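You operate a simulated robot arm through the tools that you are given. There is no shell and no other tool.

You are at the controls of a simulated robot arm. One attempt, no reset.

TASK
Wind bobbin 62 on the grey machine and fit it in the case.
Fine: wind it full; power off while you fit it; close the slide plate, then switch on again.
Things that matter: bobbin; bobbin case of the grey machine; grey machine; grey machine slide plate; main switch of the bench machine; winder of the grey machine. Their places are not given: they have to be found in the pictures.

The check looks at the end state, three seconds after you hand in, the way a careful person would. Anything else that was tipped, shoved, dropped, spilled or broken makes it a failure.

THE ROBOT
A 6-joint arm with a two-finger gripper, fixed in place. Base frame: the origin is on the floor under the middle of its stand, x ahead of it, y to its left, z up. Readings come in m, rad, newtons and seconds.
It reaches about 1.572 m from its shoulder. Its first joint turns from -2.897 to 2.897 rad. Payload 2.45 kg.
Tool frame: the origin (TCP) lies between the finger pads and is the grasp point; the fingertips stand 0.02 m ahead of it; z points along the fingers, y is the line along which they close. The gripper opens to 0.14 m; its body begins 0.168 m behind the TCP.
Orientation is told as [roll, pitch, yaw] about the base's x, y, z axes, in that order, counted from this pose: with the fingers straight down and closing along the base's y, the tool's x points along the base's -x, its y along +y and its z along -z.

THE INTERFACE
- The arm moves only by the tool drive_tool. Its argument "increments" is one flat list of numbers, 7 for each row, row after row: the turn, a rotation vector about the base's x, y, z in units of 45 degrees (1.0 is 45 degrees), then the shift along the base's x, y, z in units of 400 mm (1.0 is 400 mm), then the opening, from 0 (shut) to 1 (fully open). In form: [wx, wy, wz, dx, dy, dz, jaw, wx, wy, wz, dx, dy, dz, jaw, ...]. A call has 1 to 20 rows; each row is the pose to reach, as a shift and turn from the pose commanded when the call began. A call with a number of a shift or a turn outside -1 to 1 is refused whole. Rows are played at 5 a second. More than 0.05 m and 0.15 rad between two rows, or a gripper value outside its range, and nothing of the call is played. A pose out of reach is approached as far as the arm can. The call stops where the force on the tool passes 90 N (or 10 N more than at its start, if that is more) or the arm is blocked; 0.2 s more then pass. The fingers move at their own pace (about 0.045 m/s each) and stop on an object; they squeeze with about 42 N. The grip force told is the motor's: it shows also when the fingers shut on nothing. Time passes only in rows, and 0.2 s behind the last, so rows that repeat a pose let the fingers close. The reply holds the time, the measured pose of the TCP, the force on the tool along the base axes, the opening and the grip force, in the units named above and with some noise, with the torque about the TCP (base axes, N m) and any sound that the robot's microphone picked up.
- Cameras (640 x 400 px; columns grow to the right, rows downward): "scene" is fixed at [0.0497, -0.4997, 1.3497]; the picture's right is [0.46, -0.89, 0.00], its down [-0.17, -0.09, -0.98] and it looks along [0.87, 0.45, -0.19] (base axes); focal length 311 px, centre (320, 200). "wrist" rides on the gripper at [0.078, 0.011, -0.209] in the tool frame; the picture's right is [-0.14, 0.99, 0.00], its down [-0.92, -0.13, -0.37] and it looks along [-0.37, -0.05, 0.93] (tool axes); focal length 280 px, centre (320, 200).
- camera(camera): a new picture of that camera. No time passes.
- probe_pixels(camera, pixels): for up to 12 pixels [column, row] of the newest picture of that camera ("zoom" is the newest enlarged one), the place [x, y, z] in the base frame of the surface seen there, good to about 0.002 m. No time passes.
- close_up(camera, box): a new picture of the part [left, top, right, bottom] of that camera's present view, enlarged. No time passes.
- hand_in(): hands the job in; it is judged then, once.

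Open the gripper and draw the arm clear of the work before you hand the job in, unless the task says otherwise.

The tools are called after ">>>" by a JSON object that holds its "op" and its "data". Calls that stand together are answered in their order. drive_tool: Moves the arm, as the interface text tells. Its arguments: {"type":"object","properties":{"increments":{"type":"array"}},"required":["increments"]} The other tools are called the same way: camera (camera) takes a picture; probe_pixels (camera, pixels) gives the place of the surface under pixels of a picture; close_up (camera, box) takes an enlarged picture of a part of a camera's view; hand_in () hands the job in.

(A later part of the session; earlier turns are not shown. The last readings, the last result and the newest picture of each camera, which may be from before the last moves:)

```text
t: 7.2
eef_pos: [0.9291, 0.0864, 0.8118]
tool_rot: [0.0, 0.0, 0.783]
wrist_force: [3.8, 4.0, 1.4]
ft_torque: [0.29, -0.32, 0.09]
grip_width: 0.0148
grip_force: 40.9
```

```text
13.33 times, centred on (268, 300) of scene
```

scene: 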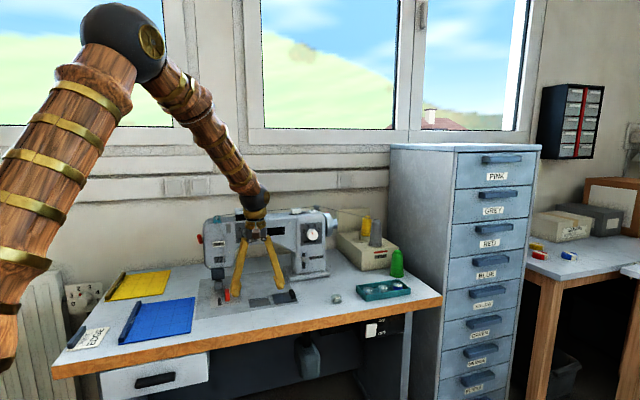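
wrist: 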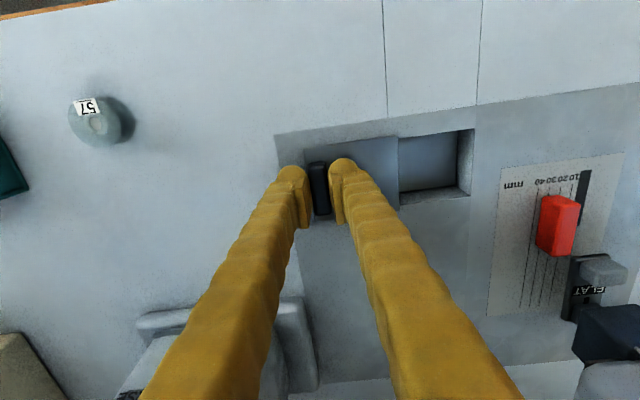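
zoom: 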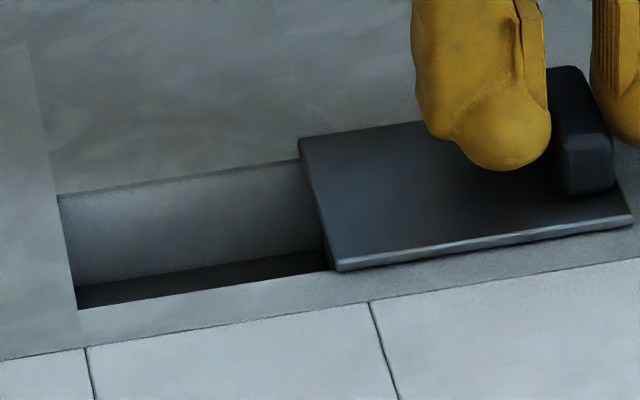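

The platform now sits at z≈0.753 (24 mm lower), enough to sink a bobbin under the plate. I'll slide the plate back to its fully open position.

>>> {"op": "drive_tool", "data": {"increments": [0, 0, 0, 0.0088, -0.0088, 0, 0.05, 0, 0, 0, 0.0177, -0.0177, 0, 0.05, 0, 0, 0, 0.0265, -0.0265, 0, 0.05, 0, 0, 0, 0.0354, -0.0354, 0, 0.05, 0, 0, 0, 0.037, -0.037, 0, 0.05]}}

>>> {"op": "camera", "data": {"camera": "wrist"}}

```text
t: 8.4
eef_pos: [0.9428, 0.0729, 0.8132]
tool_rot: [-0.001, 0.0, 0.785]
wrist_force: [5.8, 10.0, -1.7]
ft_torque: [0.07, -0.02, 0.03]
grip_width: 0.0149
grip_force: 41.0
```

```text
taken
```

wrist: 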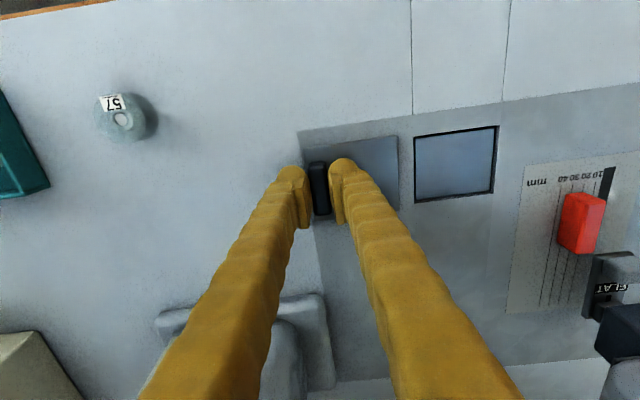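

The platform rose again and the plate is open as before. I'll release the knob, rise, and move over the tray for a precise look at bobbin 62.

>>> {"op": "drive_tool", "data": {"increments": [0, 0, 0, 0, 0, 0, 0.3, 0, 0, 0, 0, 0, 0, 0.5, 0, 0, 0, 0, 0, 0, 0.5, 0, 0, 0, 0, 0, 0.1, 0.5, 0, 0, 0, 0, 0, 0.2, 0.5, 0, 0, 0, 0, 0, 0.26, 0.5, 0, 0, 0, 0.046, -0.099, 0.26, 0.6, 0, 0, 0, 0.091, -0.197, 0.26, 0.7, 0, 0, 0, 0.137, -0.296, 0.26, 0.8, 0, 0, 0, 0.183, -0.395, 0.26, 0.9, 0, 0, 0, 0.228, -0.494, 0.26, 0.9, 0, 0, 0, 0.274, -0.592, 0.26, 0.9, 0, 0, 0, 0.32, -0.691, 0.26, 0.9, 0, 0, 0, 0.365, -0.79, 0.26, 0.9, 0, 0, 0, 0.365, -0.79, 0.26, 0.9]}}

>>> {"op": "camera", "data": {"camera": "wrist"}}

>>> {"op": "camera", "data": {"camera": "scene"}}

```text
t: 11.6
eef_pos: [1.0909, -0.2449, 0.9163]
tool_rot: [-0.001, -0.001, 0.782]
wrist_force: [-0.2, -0.1, 0.7]
ft_torque: [0.03, -0.04, 0.02]
grip_width: 0.126
grip_force: 0.1
```

```text
taken
```

wrist: 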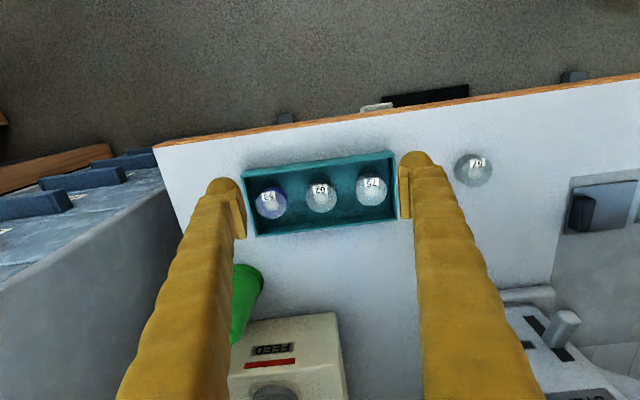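

```text
taken
```

scene: 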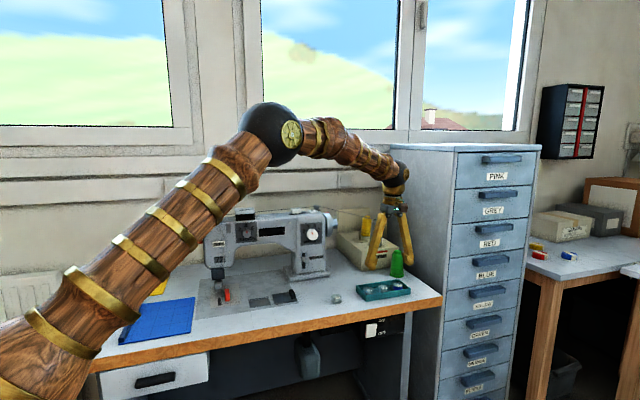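

Bobbin 62 is at (321,196) in the wrist view. I'll zoom and probe its flange edges and the tray walls.

>>> {"op": "close_up", "data": {"camera": "wrist", "box": [240, 145, 400, 245]}}

>>> {"op": "probe_pixels", "data": {"camera": "zoom", "pixels": [[325, 205], [325, 222], [300, 210], [350, 195], [325, 240], [265, 205], [390, 190], [325, 145], [325, 260], [325, 300], [320, 80], [340, 40]]}}

>>> {"op": "close_up", "data": {"camera": "wrist", "box": [297, 170, 345, 220]}}

>>> {"op": "probe_pixels", "data": {"camera": "zoom", "pixels": [[320, 215], [330, 250], [200, 220], [440, 200], [310, 110], [340, 320], [250, 150], [400, 280], [250, 290], [420, 130], [320, 240], [280, 200]]}}

```text
4.00 times, centred on (320, 195) of wrist
```

zoom: 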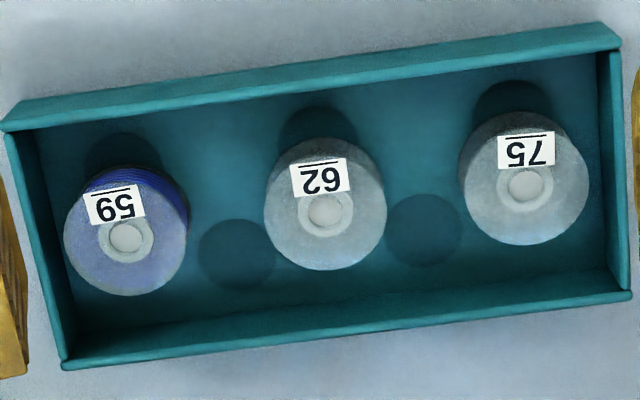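

```text
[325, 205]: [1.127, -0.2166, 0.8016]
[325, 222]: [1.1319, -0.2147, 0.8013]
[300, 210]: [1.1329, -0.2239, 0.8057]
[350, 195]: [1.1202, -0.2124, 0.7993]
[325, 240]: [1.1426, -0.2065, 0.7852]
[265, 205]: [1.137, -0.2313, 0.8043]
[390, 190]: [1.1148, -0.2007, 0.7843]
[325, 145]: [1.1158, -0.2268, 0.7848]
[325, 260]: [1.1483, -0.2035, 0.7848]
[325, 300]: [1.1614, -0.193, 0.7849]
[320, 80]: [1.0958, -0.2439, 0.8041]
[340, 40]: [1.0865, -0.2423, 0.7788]
```

```text
8.00 times, centred on (321, 195) of wrist
```

zoom: 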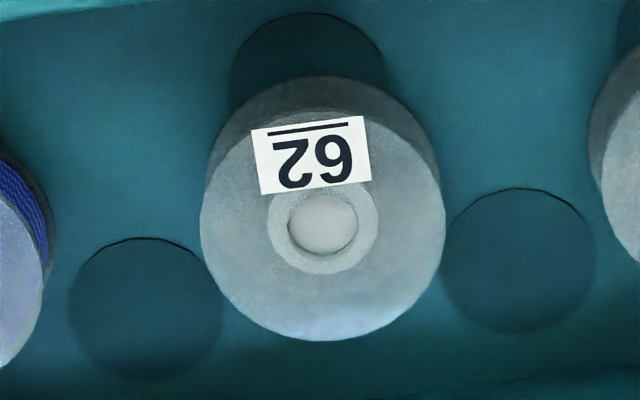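

```text
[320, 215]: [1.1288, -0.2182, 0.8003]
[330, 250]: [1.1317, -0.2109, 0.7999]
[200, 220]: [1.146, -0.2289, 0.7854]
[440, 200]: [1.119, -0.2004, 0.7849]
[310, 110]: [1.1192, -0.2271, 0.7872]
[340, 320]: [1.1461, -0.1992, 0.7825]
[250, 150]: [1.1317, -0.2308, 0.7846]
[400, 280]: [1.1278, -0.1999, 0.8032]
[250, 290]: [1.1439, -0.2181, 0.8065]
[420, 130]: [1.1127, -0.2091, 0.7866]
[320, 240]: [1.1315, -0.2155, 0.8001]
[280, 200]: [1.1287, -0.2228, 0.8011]
```

The bobbins are ~37 mm in diameter at ~62 mm spacing, so finger clearance matters. I'll zoom in on the fingertips from both cameras to gauge their shape.

>>> {"op": "close_up", "data": {"camera": "scene", "box": [360, 215, 424, 275]}}

>>> {"op": "probe_pixels", "data": {"camera": "zoom", "pixels": [[100, 350], [300, 330], [70, 320], [130, 320], [280, 290], [340, 290], [100, 300], [300, 260]]}}

>>> {"op": "close_up", "data": {"camera": "wrist", "box": [395, 145, 459, 225]}}

>>> {"op": "probe_pixels", "data": {"camera": "zoom", "pixels": [[160, 60], [200, 30], [240, 60], [120, 100], [120, 200], [140, 340], [150, 200], [300, 100], [180, 100], [90, 200]]}}

```text
6.67 times, centred on (392, 245) of scene
```

zoom: 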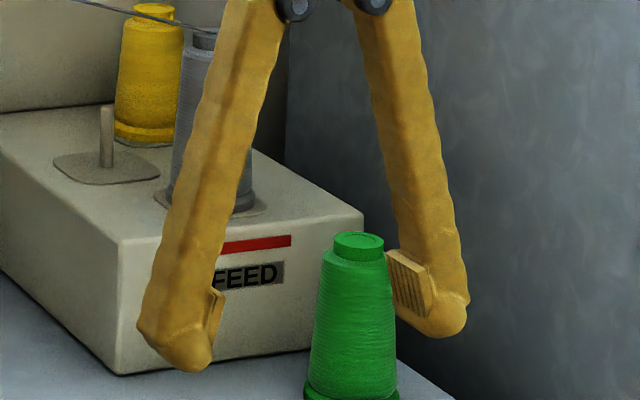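

```text
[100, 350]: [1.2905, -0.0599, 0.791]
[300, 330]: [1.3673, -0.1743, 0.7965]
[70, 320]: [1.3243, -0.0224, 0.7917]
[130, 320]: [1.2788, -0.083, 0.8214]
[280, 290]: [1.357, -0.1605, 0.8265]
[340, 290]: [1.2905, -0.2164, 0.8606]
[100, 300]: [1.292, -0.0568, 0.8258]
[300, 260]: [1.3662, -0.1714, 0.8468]
```

```text
5.00 times, centred on (427, 185) of wrist
```

zoom: 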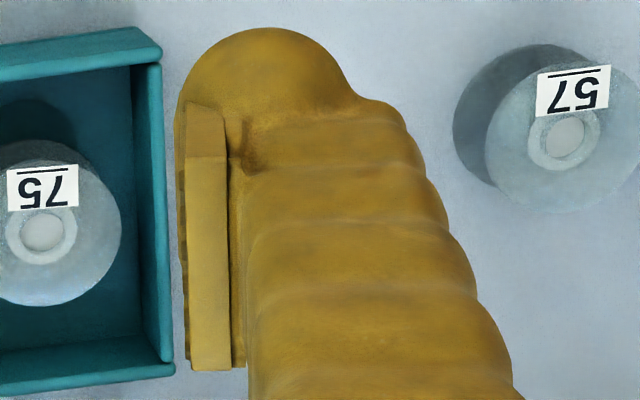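

```text
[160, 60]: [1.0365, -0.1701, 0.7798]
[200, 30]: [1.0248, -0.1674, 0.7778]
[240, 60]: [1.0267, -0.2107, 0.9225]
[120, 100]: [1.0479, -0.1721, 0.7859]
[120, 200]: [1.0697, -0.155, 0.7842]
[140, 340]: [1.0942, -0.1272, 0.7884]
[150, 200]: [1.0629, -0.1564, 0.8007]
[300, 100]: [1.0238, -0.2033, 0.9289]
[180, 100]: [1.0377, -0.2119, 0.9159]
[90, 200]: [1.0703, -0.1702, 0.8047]
```

I plan a diagonal grip (between neighbours and tray walls), which needs precise measurements. I'll probe across the tray and the bobbin rim.

>>> {"op": "close_up", "data": {"camera": "wrist", "box": [280, 155, 360, 235]}}

>>> {"op": "close_up", "data": {"camera": "wrist", "box": [272, 165, 368, 225]}}

>>> {"op": "probe_pixels", "data": {"camera": "zoom", "pixels": [[330, 30], [330, 50], [332, 70], [335, 100], [330, 330], [330, 350], [330, 370], [330, 390], [230, 215], [430, 200], [320, 300], [60, 240]]}}

```text
5.00 times, centred on (320, 195) of wrist
```

zoom: 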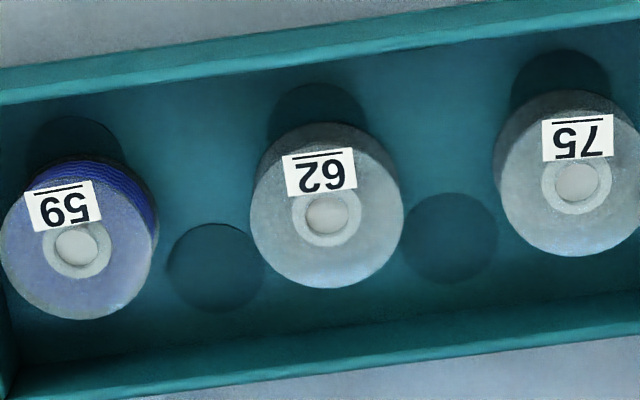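

```text
6.67 times, centred on (320, 195) of wrist
```

zoom: 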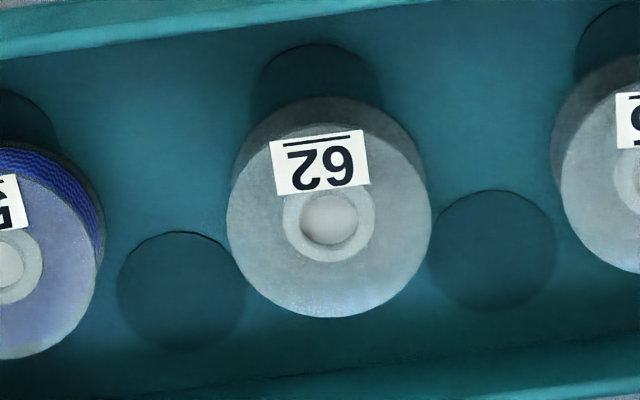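

```text
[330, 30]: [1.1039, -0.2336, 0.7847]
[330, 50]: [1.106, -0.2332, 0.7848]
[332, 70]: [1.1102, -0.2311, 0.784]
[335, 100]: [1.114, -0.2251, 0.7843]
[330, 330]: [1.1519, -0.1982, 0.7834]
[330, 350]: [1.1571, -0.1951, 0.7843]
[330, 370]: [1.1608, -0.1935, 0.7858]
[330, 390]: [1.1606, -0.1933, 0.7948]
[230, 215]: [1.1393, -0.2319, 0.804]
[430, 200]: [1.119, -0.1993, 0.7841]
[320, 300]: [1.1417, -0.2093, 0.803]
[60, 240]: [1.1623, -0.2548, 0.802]
```

The bobbin's top centre is near (1.127,−0.215), rim diameter ≈37.6 mm, tray inner walls at ±39 mm. I'll rotate to a diagonal yaw of about 10.5° and come to 5 cm above it to check alignment.

>>> {"op": "drive_tool", "data": {"increments": [0, 0, -0.128, 0.015, 0.0125, -0.02, 0.8, 0, 0, -0.255, 0.03, 0.025, -0.04, 0.7, 0, 0, -0.383, 0.045, 0.037, -0.06, 0.6, 0, 0, -0.511, 0.06, 0.05, -0.08, 0.5, 0, 0, -0.638, 0.075, 0.062, -0.1, 0.4, 0, 0, -0.766, 0.09, 0.075, -0.125, 0.4, 0, 0, -0.766, 0.09, 0.075, -0.125, 0.4, 0, 0, -0.766, 0.09, 0.075, -0.125, 0.4]}}

>>> {"op": "camera", "data": {"camera": "wrist"}}

>>> {"op": "close_up", "data": {"camera": "wrist", "box": [260, 150, 380, 240]}}

```text
t: 13.4
eef_pos: [1.1256, -0.2143, 0.8673]
tool_rot: [-0.001, 0.002, 0.182]
wrist_force: [0.3, -0.1, -0.8]
ft_torque: [0.0, 0.02, 0.0]
grip_width: 0.056
grip_force: 0.1
```

```text
taken
```

wrist: 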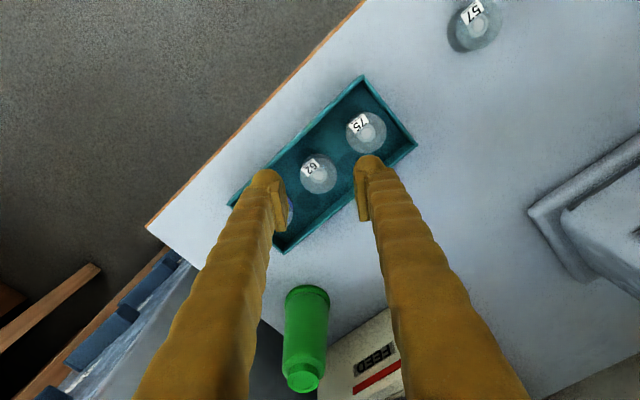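

```text
4.44 times, centred on (320, 195) of wrist
```

zoom: 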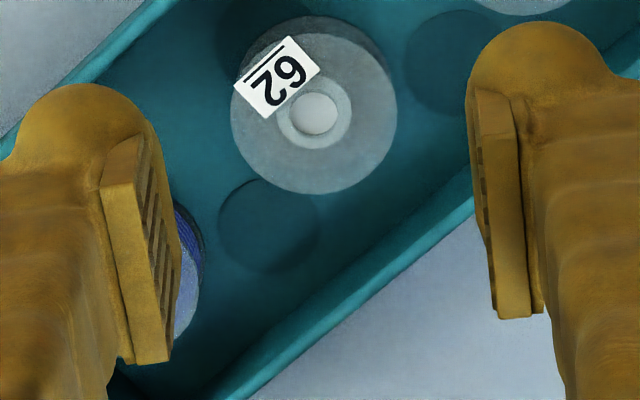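

Bobbin centre projects about 3 mm ahead of the TCP along tool −x. I'll correct by (+2.5,−0.8) mm, descend to z≈0.835 (tips still above the walls), and narrow the jaw to 42 mm.

>>> {"op": "drive_tool", "data": {"increments": [0, 0, 0, 0.0063, -0.002, -0.03, 0.3, 0, 0, 0, 0.0063, -0.002, -0.06, 0.3, 0, 0, 0, 0.0063, -0.002, -0.08, 0.3, 0, 0, 0, 0.0063, -0.002, -0.08, 0.3]}}

>>> {"op": "camera", "data": {"camera": "wrist"}}

>>> {"op": "close_up", "data": {"camera": "wrist", "box": [260, 150, 380, 240]}}

>>> {"op": "close_up", "data": {"camera": "scene", "box": [350, 240, 430, 310]}}

```text
t: 14.4
eef_pos: [1.1272, -0.2137, 0.8343]
tool_rot: [0.001, 0.002, 0.183]
wrist_force: [0.2, -0.2, -0.3]
ft_torque: [0.0, 0.0, -0.02]
grip_width: 0.0418
grip_force: 0.0
```

```text
taken
```

wrist: 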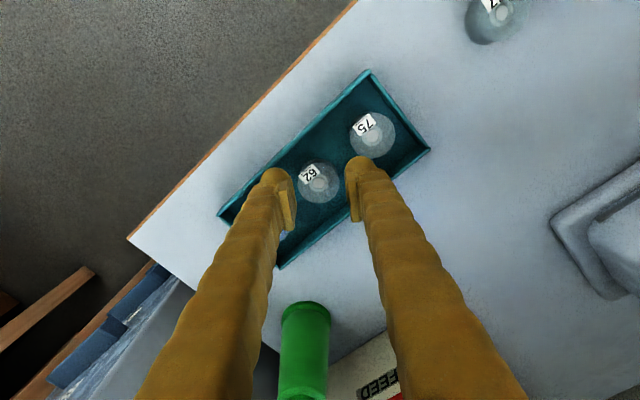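

```text
4.44 times, centred on (320, 195) of wrist
```

zoom: 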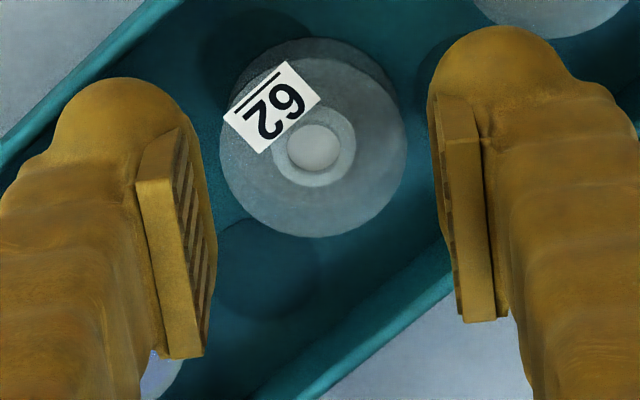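

```text
5.71 times, centred on (390, 275) of scene
```

zoom: 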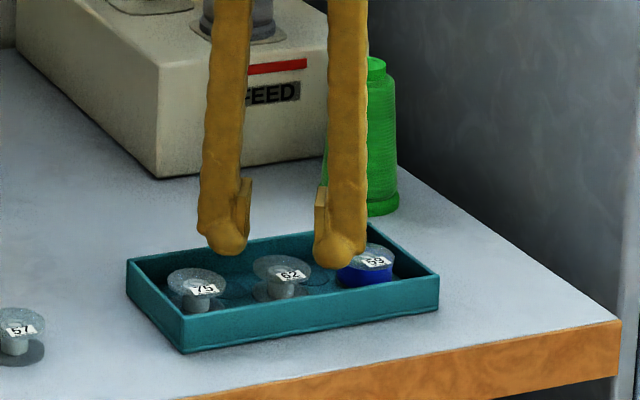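

The fingertips appear wider along tool x than I assumed (≈±23 mm), so the vertical diagonal grip would be too tight. I'll rise and rotate to see the finger's side profile from the scene camera before choosing the grip.

>>> {"op": "drive_tool", "data": {"increments": [0, 0, 0, 0, 0, 0.1, 0.3, 0, 0, -0.125, 0, 0, 0.2, 0.4, 0, 0, -0.25, 0, 0, 0.3, 0.5, 0, 0, -0.375, 0, 0, 0.4, 0.6, 0, 0, -0.5, 0, 0, 0.5, 0.7, 0, 0, -0.625, 0, 0, 0.6, 0.8, 0, 0, -0.75, 0, 0, 0.7, 0.9, 0, 0, -0.875, 0, 0, 0.8, 1.0, 0, 0, -1.0, 0, 0, 0.88, 1.0, 0, 0, -1.0, 0, 0, 0.88, 1.0]}}

>>> {"op": "camera", "data": {"camera": "scene"}}

>>> {"op": "close_up", "data": {"camera": "scene", "box": [360, 130, 440, 260]}}

```text
t: 16.6
eef_pos: [1.1186, -0.2117, 1.1825]
tool_rot: [0.0, -0.001, -0.603]
wrist_force: [0.6, -0.7, 0.0]
ft_torque: [-0.01, 0.06, 0.0]
grip_width: 0.1401
grip_force: 0.1
out of reach, approached as far as the arm can: row 9, 10
```

```text
taken
```

scene: 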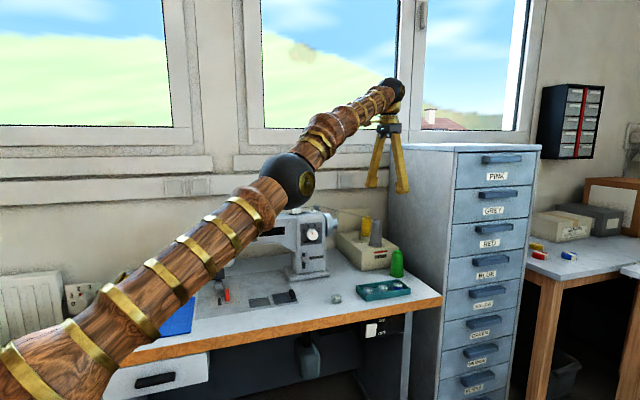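

```text
3.08 times, centred on (400, 195) of scene
```

zoom: 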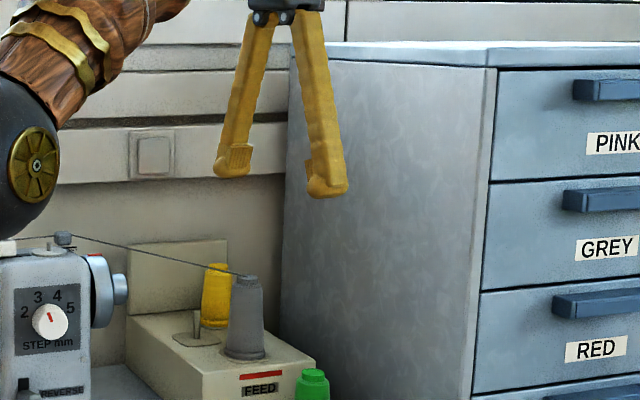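

Rows at the top were at the reach limit; noted. I'll zoom into the fingertips now.

>>> {"op": "close_up", "data": {"camera": "scene", "box": [362, 165, 412, 200]}}

>>> {"op": "probe_pixels", "data": {"camera": "zoom", "pixels": [[120, 150], [60, 150], [100, 190], [140, 110], [180, 100], [470, 270], [510, 240], [430, 270], [420, 180], [560, 230], [540, 290], [470, 310]]}}

```text
11.43 times, centred on (387, 182) of scene
```

zoom: 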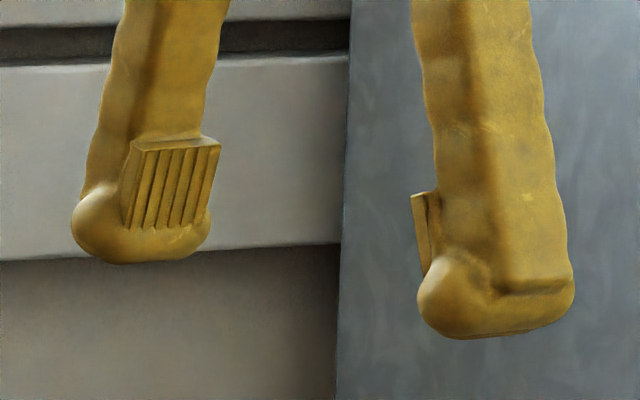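

```text
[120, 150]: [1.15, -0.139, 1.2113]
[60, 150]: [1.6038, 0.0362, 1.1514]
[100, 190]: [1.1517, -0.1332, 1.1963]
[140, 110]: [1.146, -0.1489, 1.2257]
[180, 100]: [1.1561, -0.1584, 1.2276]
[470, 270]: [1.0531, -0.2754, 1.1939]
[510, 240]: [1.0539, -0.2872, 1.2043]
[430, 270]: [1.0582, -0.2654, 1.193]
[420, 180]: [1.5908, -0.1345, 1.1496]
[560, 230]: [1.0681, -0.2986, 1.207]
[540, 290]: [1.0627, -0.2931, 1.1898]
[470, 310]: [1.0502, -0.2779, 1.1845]
```

The fingertip is a rounded bar about 50 mm long (tool x) and ~26 mm thick. I'll tilt the tool ~45° so only one rounded end goes down between the bobbins; first I return to yaw ≈10° and z≈0.95.

>>> {"op": "drive_tool", "data": {"increments": [0, 0, 0.125, 0, 0, -0.08, 0.8, 0, 0, 0.25, 0, 0, -0.16, 0.7, 0, 0, 0.375, 0, 0, -0.24, 0.6, 0, 0, 0.5, 0, 0, -0.32, 0.5, 0, 0, 0.625, 0, 0, -0.4, 0.4, 0, 0, 0.75, 0, 0, -0.48, 0.32, 0, 0, 0.875, 0, 0, -0.54, 0.32, 0, 0, 1.0, 0, 0, -0.58, 0.32, 0, 0, 1.0, 0, 0, -0.58, 0.32]}}

```text
t: 18.6
eef_pos: [1.1188, -0.2123, 0.9489]
tool_rot: [-0.001, 0.0, 0.183]
wrist_force: [-0.9, -0.1, -0.4]
ft_torque: [0.0, 0.0, -0.01]
grip_width: 0.0449
grip_force: 0.1
```

Now I'll tilt the tool forward by 45° about its closing axis while moving to just above bobbin 62.

>>> {"op": "drive_tool", "data": {"increments": [0.03, -0.163, 0, 0.005, -0.001, 0, 0.32, 0.06, -0.327, 0, 0.011, -0.002, 0, 0.32, 0.091, -0.491, 0, 0.016, -0.003, 0, 0.32, 0.121, -0.655, 0, 0.022, -0.004, 0, 0.32, 0.152, -0.819, 0, 0.028, -0.004, -0.06, 0.32, 0.182, -0.983, 0, 0.033, -0.005, -0.12, 0.32, 0.182, -0.983, 0, 0.033, -0.005, -0.1725, 0.32, 0.182, -0.983, 0, 0.033, -0.005, -0.1725, 0.32]}}

>>> {"op": "camera", "data": {"camera": "wrist"}}

>>> {"op": "close_up", "data": {"camera": "scene", "box": [340, 220, 430, 310]}}

```text
t: 20.4
eef_pos: [1.134, -0.2152, 0.8799]
tool_rot: [-0.001, -0.784, 0.18]
wrist_force: [0.5, -0.1, -0.2]
ft_torque: [-0.04, -0.04, 0.01]
grip_width: 0.0447
grip_force: 0.0
```

```text
taken
```

wrist: 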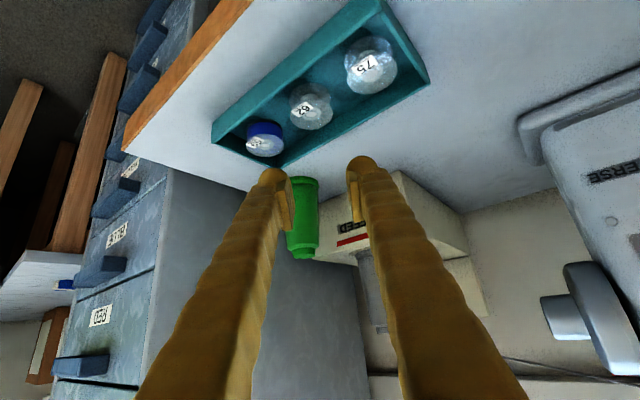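

```text
4.44 times, centred on (385, 265) of scene
```

zoom: 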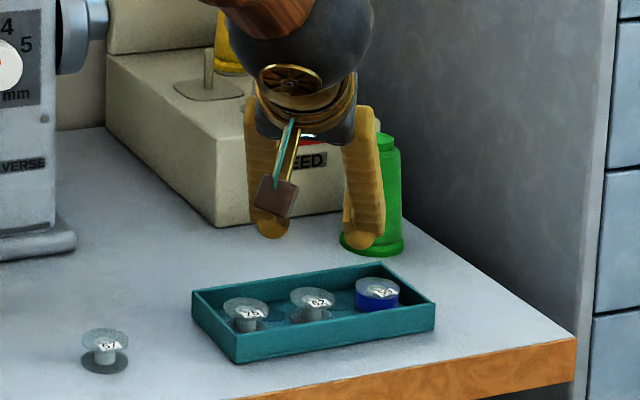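

Bobbin 62 projects at (311,105), close to the predicted (312,114). I'll descend to z≈0.838 and recheck the clearances.

>>> {"op": "drive_tool", "data": {"increments": [0, 0, 0, -0.002, 0, -0.05, 0.31, 0, 0, 0, -0.003, 0.001, -0.105, 0.3, 0, 0, 0, -0.003, 0.001, -0.105, 0.3]}}

>>> {"op": "camera", "data": {"camera": "wrist"}}

>>> {"op": "close_up", "data": {"camera": "wrist", "box": [240, 80, 400, 220]}}

>>> {"op": "close_up", "data": {"camera": "scene", "box": [350, 240, 430, 305]}}

```text
t: 21.2
eef_pos: [1.1317, -0.2133, 0.8393]
tool_rot: [0.001, -0.786, 0.182]
wrist_force: [0.3, -0.2, 0.5]
ft_torque: [-0.04, -0.02, -0.01]
grip_width: 0.0418
grip_force: 0.1
```

```text
taken
```

wrist: 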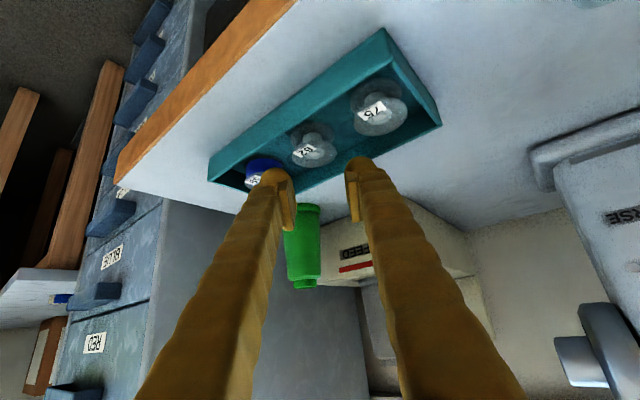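

```text
2.86 times, centred on (320, 150) of wrist
```

zoom: 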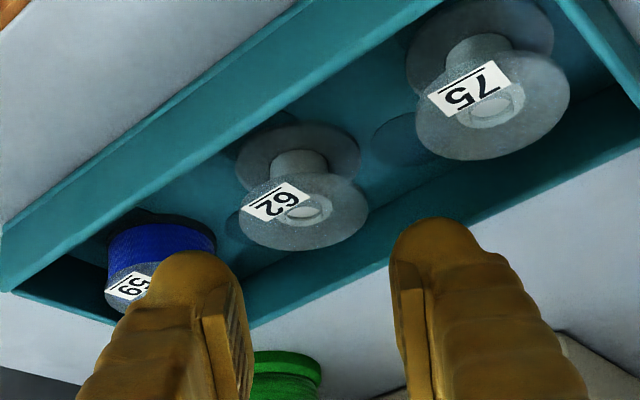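

```text
6.15 times, centred on (390, 272) of scene
```

zoom: 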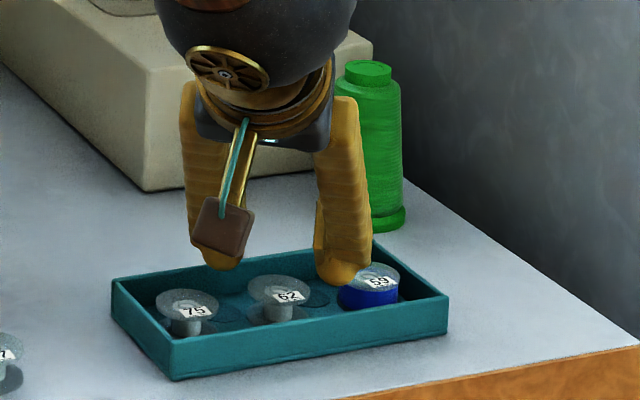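

The bobbin centre computes to within 1 mm of where it should be between the tips. I'll descend in two short steps, checking force after each.

>>> {"op": "drive_tool", "data": {"increments": [0, 0, 0, 0, -0.0015, -0.012, 0.3, 0, 0, 0, 0, -0.0015, -0.025, 0.3, 0, 0, 0, 0, -0.0015, -0.03, 0.3]}}

>>> {"op": "close_up", "data": {"camera": "wrist", "box": [240, 100, 400, 220]}}

>>> {"op": "close_up", "data": {"camera": "scene", "box": [350, 240, 430, 305]}}

```text
t: 22.0
eef_pos: [1.1323, -0.2153, 0.8262]
tool_rot: [0.0, -0.786, 0.183]
wrist_force: [0.7, -0.1, -0.6]
ft_torque: [0.02, 0.04, -0.01]
grip_width: 0.0419
grip_force: 0.0
```

```text
3.33 times, centred on (320, 160) of wrist
```

zoom: 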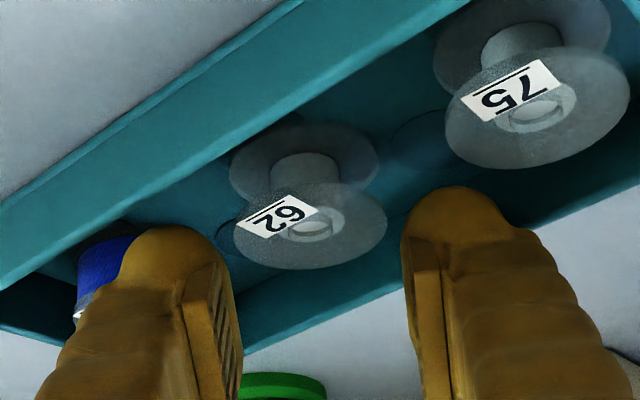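

```text
6.15 times, centred on (390, 272) of scene
```

zoom: 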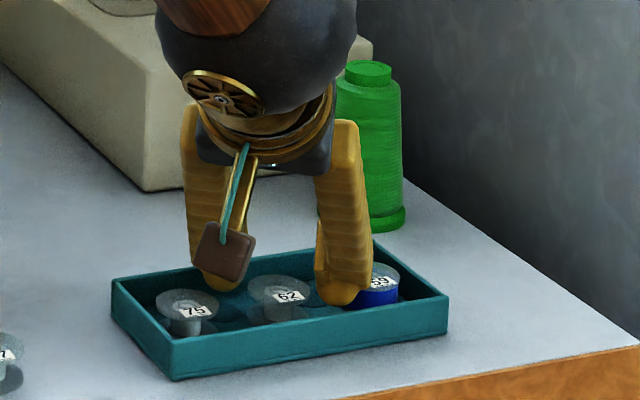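

The bobbin sits ~1.2 mm toward the left finger. I'll shift by that amount and go down the last ~7 mm.

>>> {"op": "drive_tool", "data": {"increments": [0, 0, 0, 0.0005, -0.003, 0, 0.3, 0, 0, 0, 0.0005, -0.003, -0.009, 0.3, 0, 0, 0, 0.0005, -0.003, -0.017, 0.3, 0, 0, 0, 0.0005, -0.003, -0.017, 0.3]}}

>>> {"op": "close_up", "data": {"camera": "wrist", "box": [240, 100, 400, 220]}}

>>> {"op": "close_up", "data": {"camera": "scene", "box": [365, 270, 413, 305]}}

```text
t: 23.0
eef_pos: [1.1318, -0.2167, 0.8199]
tool_rot: [0.001, -0.785, 0.184]
wrist_force: [0.4, 0.1, 0.0]
ft_torque: [-0.04, -0.02, 0.02]
grip_width: 0.0423
grip_force: 0.0
```

```text
3.33 times, centred on (320, 160) of wrist
```

zoom: 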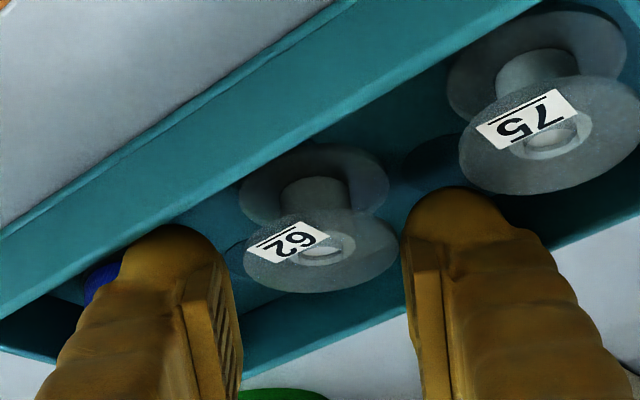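

```text
11.43 times, centred on (389, 288) of scene
```

zoom: 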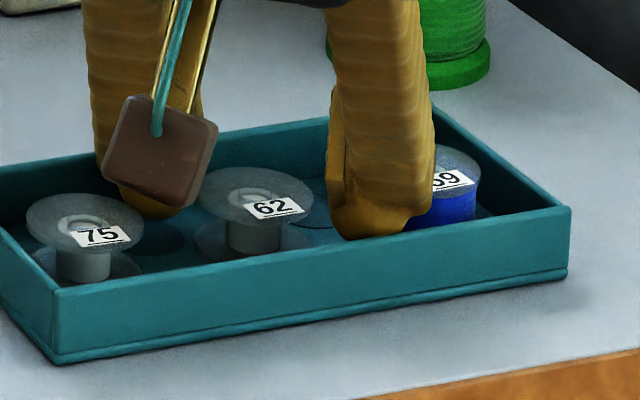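

The last shift overcorrected by ~1.5 mm; I'll shift back, advance 2 mm along the lean direction, drop 1.5 mm, and then close on the rim.

>>> {"op": "drive_tool", "data": {"increments": [0, 0, 0, 0.0042, 0.0047, 0, 0.3, 0, 0, 0, 0.0042, 0.0047, -0.004, 0.3, 0, 0, 0, 0.0042, 0.0047, -0.004, 0.27, 0, 0, 0, 0.0042, 0.0047, -0.004, 0.22, 0, 0, 0, 0.0042, 0.0047, -0.004, 0.22, 0, 0, 0, 0.0042, 0.0047, -0.004, 0.22]}}

>>> {"op": "close_up", "data": {"camera": "wrist", "box": [240, 100, 400, 220]}}

>>> {"op": "close_up", "data": {"camera": "scene", "box": [365, 270, 413, 305]}}

```text
t: 24.4
eef_pos: [1.1333, -0.2141, 0.817]
tool_rot: [0.0, -0.786, 0.182]
wrist_force: [-0.2, -0.5, 0.0]
ft_torque: [0.02, 0.01, 0.01]
grip_width: 0.0343
grip_force: 42.3
```

```text
3.33 times, centred on (320, 160) of wrist
```

zoom: 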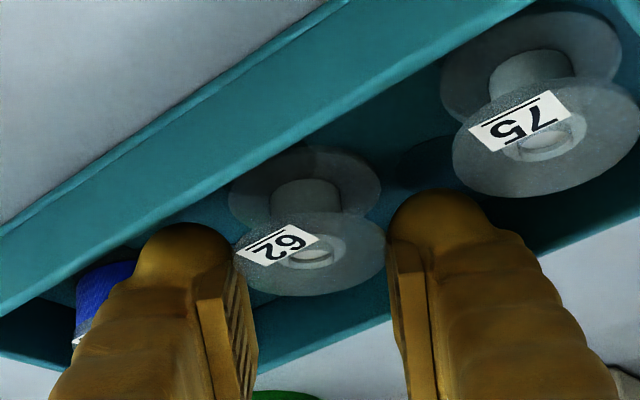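

```text
11.43 times, centred on (389, 288) of scene
```

zoom: 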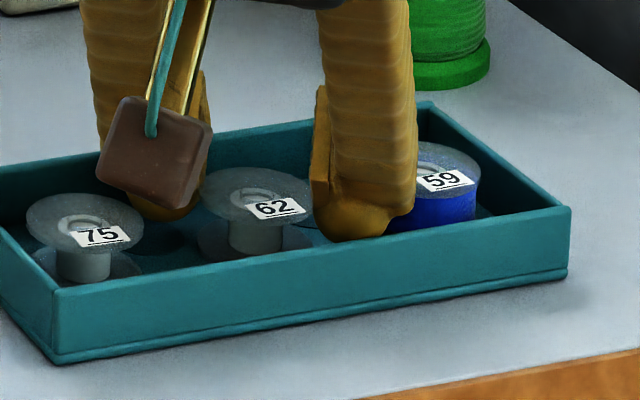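

Fingers stopped at 34.3 mm with 42 N, so the rim is held. I'll lift 15 mm and check that the bobbin comes along.

>>> {"op": "drive_tool", "data": {"increments": [0, 0, 0, 0, 0, 0.01, 0.22, 0, 0, 0, 0, 0, 0.025, 0.22, 0, 0, 0, 0, 0, 0.0375, 0.22]}}

>>> {"op": "close_up", "data": {"camera": "wrist", "box": [240, 100, 400, 220]}}

>>> {"op": "close_up", "data": {"camera": "scene", "box": [365, 270, 413, 305]}}

```text
t: 25.2
eef_pos: [1.1333, -0.2152, 0.8324]
tool_rot: [-0.002, -0.785, 0.183]
wrist_force: [-0.2, 0.1, -0.2]
ft_torque: [0.01, 0.0, -0.02]
grip_width: 0.0339
grip_force: 41.9
```

```text
3.33 times, centred on (320, 160) of wrist
```

zoom: 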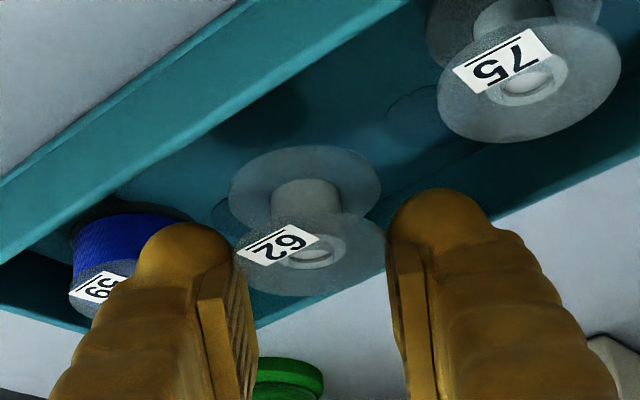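

```text
11.43 times, centred on (389, 288) of scene
```

zoom: 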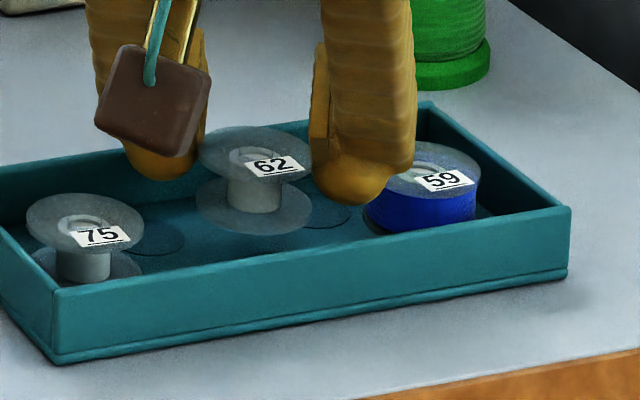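

Bobbin 62 is lifted cleanly and upright; neighbours unmoved. I'll raise it to z≈1.15 before going across to the winder.

>>> {"op": "drive_tool", "data": {"increments": [0, 0, 0, 0, 0, 0.1, 0.22, 0, 0, 0, 0, 0, 0.2, 0.22, 0, 0, 0, 0, 0, 0.3, 0.22, 0, 0, 0, 0, 0, 0.4, 0.22, 0, 0, 0, 0, 0, 0.5, 0.22, 0, 0, 0, 0, 0, 0.6, 0.22, 0, 0, 0, 0, 0, 0.7, 0.22, 0, 0, 0, 0, 0, 0.8, 0.22]}}

>>> {"op": "camera", "data": {"camera": "wrist"}}

>>> {"op": "camera", "data": {"camera": "scene"}}

```text
t: 27.0
eef_pos: [1.1336, -0.214, 1.1536]
tool_rot: [0.0, -0.787, 0.184]
wrist_force: [0.6, -0.9, 0.4]
ft_torque: [0.01, -0.02, -0.01]
grip_width: 0.0342
grip_force: 42.3
```

```text
taken
```

wrist: 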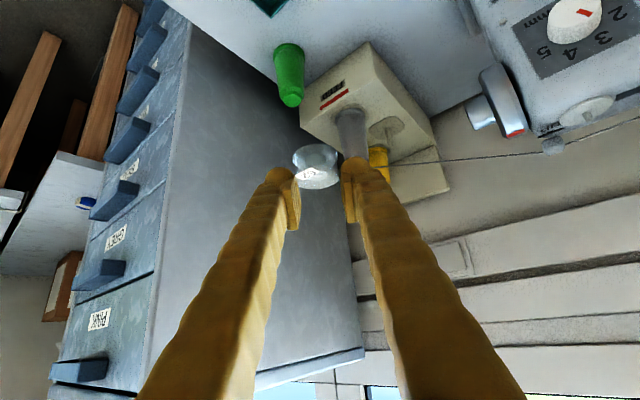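

```text
taken
```

scene: 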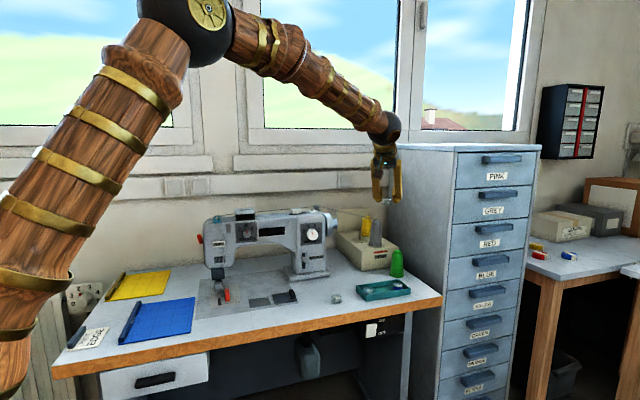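

I'll move across at this height to just over the winder spindle.

>>> {"op": "drive_tool", "data": {"increments": [0, 0, 0, 0.005, 0.1, 0, 0.22, 0, 0, 0, 0.01, 0.2, 0, 0.22, 0, 0, 0, 0.015, 0.3, 0, 0.22, 0, 0, 0, 0.02, 0.4, 0, 0.22, 0, 0, 0, 0.025, 0.5, 0, 0.22, 0, 0, 0, 0.03, 0.6, 0, 0.22, 0, 0, 0, 0.035, 0.7, 0, 0.22, 0, 0, 0, 0.041, 0.775, 0, 0.22, 0, 0, 0, 0.041, 0.775, 0, 0.22]}}

>>> {"op": "camera", "data": {"camera": "wrist"}}

>>> {"op": "close_up", "data": {"camera": "scene", "box": [270, 170, 350, 230]}}

```text
t: 29.0
eef_pos: [1.146, 0.0975, 1.1532]
tool_rot: [0.001, -0.785, 0.184]
wrist_force: [0.2, -0.3, -0.1]
ft_torque: [-0.03, -0.01, 0.0]
grip_width: 0.0342
grip_force: 42.7
```

```text
taken
```

wrist: 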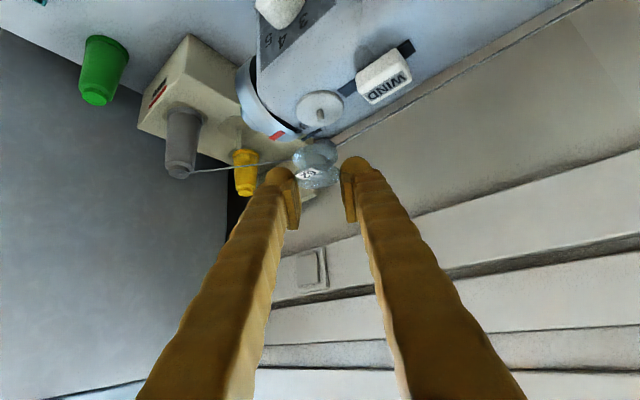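

```text
6.67 times, centred on (310, 200) of scene
```

zoom: 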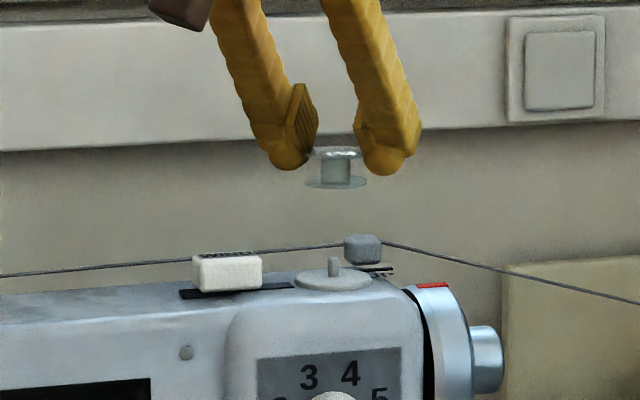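

The spindle shows clearly at (320,107) in the wrist view. I'll zoom and probe the spindle pin, seat, slider and thread.

>>> {"op": "close_up", "data": {"camera": "wrist", "box": [270, 80, 370, 190]}}

>>> {"op": "close_up", "data": {"camera": "wrist", "box": [290, 85, 350, 135]}}

>>> {"op": "probe_pixels", "data": {"camera": "zoom", "pixels": [[320, 200], [320, 230], [310, 260], [130, 200], [510, 190], [310, 60], [340, 310], [230, 150], [420, 150], [240, 290], [420, 290], [320, 180]]}}

>>> {"op": "probe_pixels", "data": {"camera": "wrist", "pixels": [[385, 68], [408, 76], [372, 98], [375, 88], [405, 47], [345, 90], [360, 130], [400, 105], [450, 78], [297, 142], [220, 170], [355, 80]]}}

```text
3.64 times, centred on (320, 135) of wrist
```

zoom: 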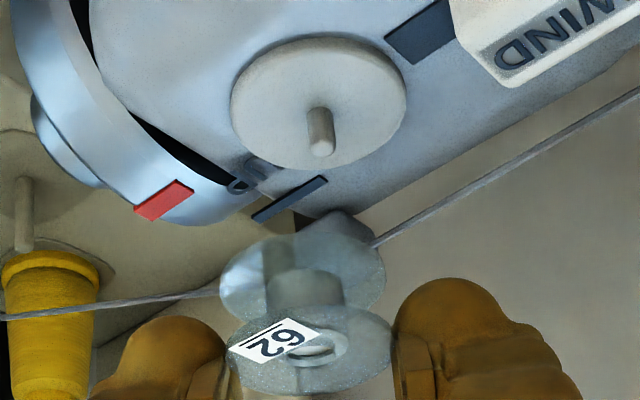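

```text
8.00 times, centred on (320, 110) of wrist
```

zoom: 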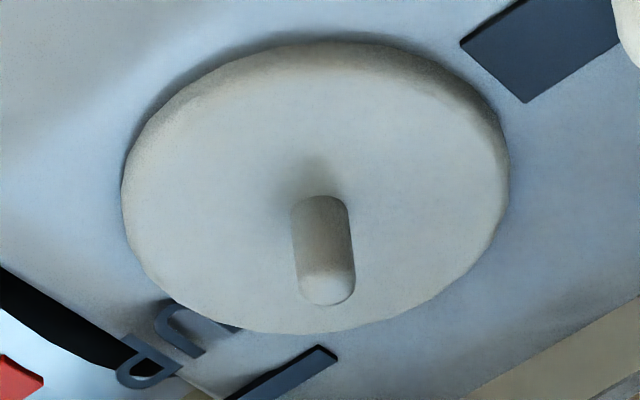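

```text
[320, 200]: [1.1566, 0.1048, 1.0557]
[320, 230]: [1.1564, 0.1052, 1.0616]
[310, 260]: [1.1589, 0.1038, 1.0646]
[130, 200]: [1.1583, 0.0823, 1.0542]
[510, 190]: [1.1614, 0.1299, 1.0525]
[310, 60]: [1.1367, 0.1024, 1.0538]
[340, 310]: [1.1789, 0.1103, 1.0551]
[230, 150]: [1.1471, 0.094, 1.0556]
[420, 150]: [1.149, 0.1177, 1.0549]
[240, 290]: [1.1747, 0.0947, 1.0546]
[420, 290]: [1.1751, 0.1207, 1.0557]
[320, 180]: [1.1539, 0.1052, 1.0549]
```

```text
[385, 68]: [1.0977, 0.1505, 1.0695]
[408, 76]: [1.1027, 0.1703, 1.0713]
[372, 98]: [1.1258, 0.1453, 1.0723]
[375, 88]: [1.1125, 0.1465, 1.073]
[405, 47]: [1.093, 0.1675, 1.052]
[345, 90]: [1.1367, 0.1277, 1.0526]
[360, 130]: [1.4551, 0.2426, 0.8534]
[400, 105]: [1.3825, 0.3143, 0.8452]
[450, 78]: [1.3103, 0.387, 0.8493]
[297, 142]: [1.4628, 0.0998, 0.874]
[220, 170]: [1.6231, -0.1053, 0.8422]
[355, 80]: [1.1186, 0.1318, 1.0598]
```

The pin base is at about (1.157,0.105,1.055), slot slider top at z≈1.073. Blending both estimates, I'll shift about (+17,+10) mm and lower to leave ~12 mm above the pin, then look again.

>>> {"op": "drive_tool", "data": {"increments": [0, 0, 0, 0.0218, 0.013, 0, 0.22, 0, 0, 0, 0.0435, 0.026, 0, 0.22, 0, 0, 0, 0.0435, 0.026, -0.05, 0.22, 0, 0, 0, 0.0435, 0.026, -0.09, 0.22, 0, 0, 0, 0.0435, 0.026, -0.09, 0.22]}}

>>> {"op": "camera", "data": {"camera": "wrist"}}

>>> {"op": "close_up", "data": {"camera": "wrist", "box": [280, 120, 360, 190]}}

>>> {"op": "close_up", "data": {"camera": "scene", "box": [285, 185, 345, 225]}}

```text
t: 30.2
eef_pos: [1.1651, 0.1052, 1.1179]
tool_rot: [0.001, -0.785, 0.181]
wrist_force: [0.0, -0.2, -0.2]
ft_torque: [0.0, 0.0, -0.02]
grip_width: 0.0342
grip_force: 41.8
```

```text
taken
```

wrist: 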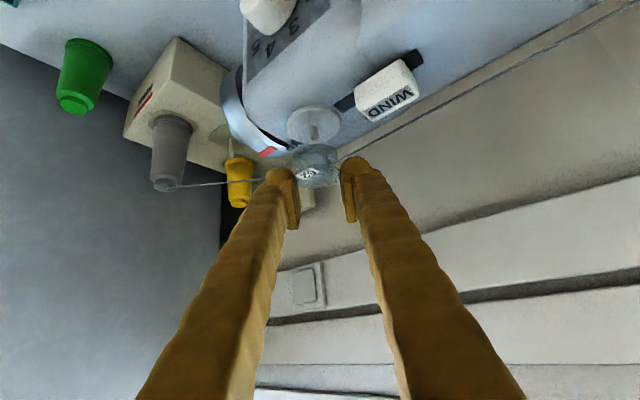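

```text
5.71 times, centred on (320, 155) of wrist
```

zoom: 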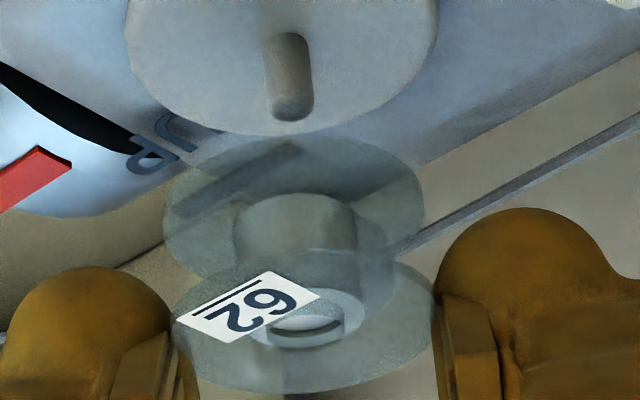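

```text
10.00 times, centred on (315, 205) of scene
```

zoom: 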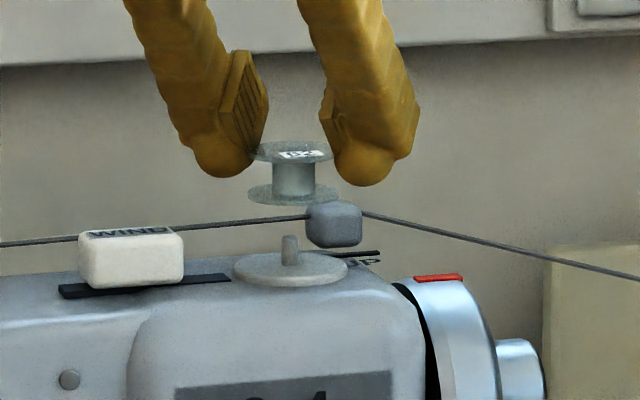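

The scene view shows the bobbin axis ~1.2 mm right of the pin. I'll shift slightly in tool y and go down 10 mm, so the bobbin's bottom is just above the pin tip for a more exact comparison.

>>> {"op": "drive_tool", "data": {"increments": [0, 0, 0, -0.0007, 0.0037, -0.01, 0.22, 0, 0, 0, -0.0007, 0.0037, -0.025, 0.22, 0, 0, 0, -0.0007, 0.0037, -0.025, 0.22]}}

>>> {"op": "camera", "data": {"camera": "wrist"}}

>>> {"op": "close_up", "data": {"camera": "wrist", "box": [280, 120, 360, 190]}}

>>> {"op": "close_up", "data": {"camera": "scene", "box": [295, 195, 331, 219]}}

```text
t: 31.0
eef_pos: [1.1655, 0.1082, 1.1079]
tool_rot: [-0.001, -0.785, 0.183]
wrist_force: [0.1, 0.0, -1.0]
ft_torque: [0.03, 0.01, 0.04]
grip_width: 0.0343
grip_force: 42.7
```

```text
taken
```

wrist: 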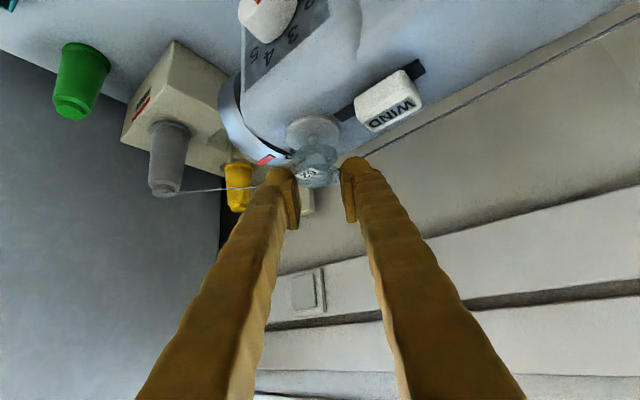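

```text
5.71 times, centred on (320, 155) of wrist
```

zoom: 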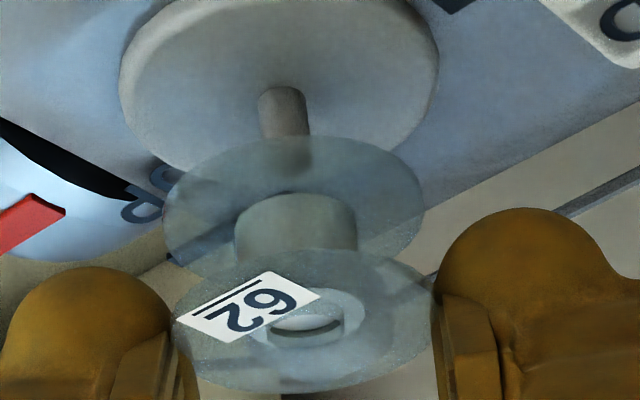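

```text
16.00 times, centred on (313, 207) of scene
```

zoom: 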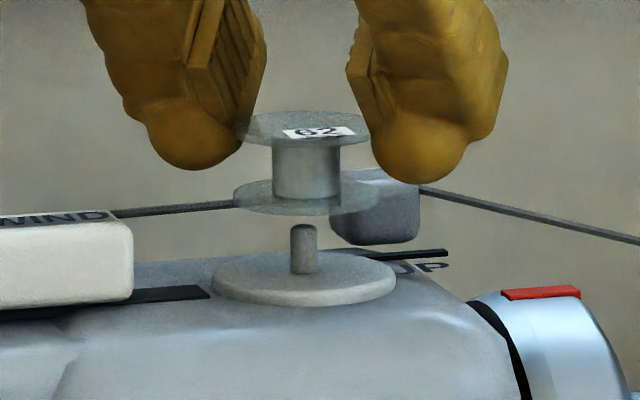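

Combining the scene and wrist geometry, the pin is ~3 mm further along the lean direction and ~1 mm in y. I'll correct that and lower 10 mm so the hub starts over the pin, checking force.

>>> {"op": "drive_tool", "data": {"increments": [0, 0, 0, 0.007, 0.0036, 0, 0.22, 0, 0, 0, 0.007, 0.0036, -0.008, 0.22, 0, 0, 0, 0.007, 0.0036, -0.016, 0.22, 0, 0, 0, 0.007, 0.0036, -0.024, 0.22]}}

>>> {"op": "close_up", "data": {"camera": "wrist", "box": [280, 120, 360, 190]}}

>>> {"op": "close_up", "data": {"camera": "scene", "box": [295, 195, 331, 219]}}

```text
t: 32.0
eef_pos: [1.1702, 0.1092, 1.1002]
tool_rot: [0.001, -0.789, 0.184]
wrist_force: [-5.0, -0.2, 17.7]
ft_torque: [-0.04, 0.35, 0.0]
grip_width: 0.0338
grip_force: 42.0
```

```text
5.71 times, centred on (320, 155) of wrist
```

zoom: 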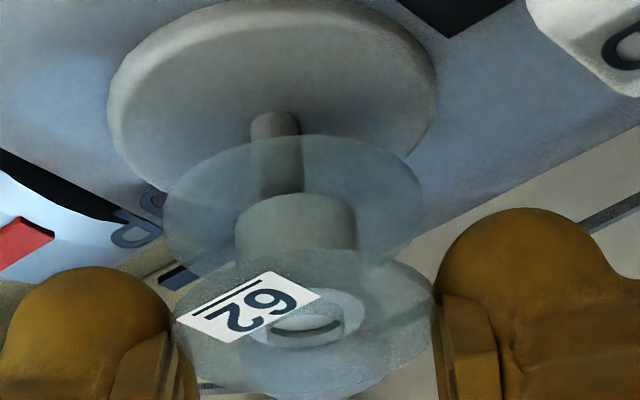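

```text
16.00 times, centred on (313, 207) of scene
```

zoom: 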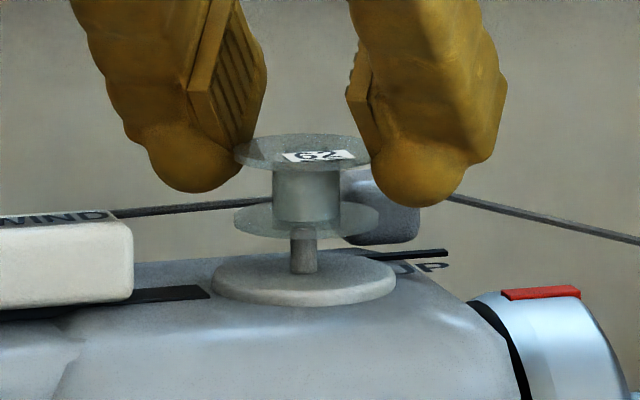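

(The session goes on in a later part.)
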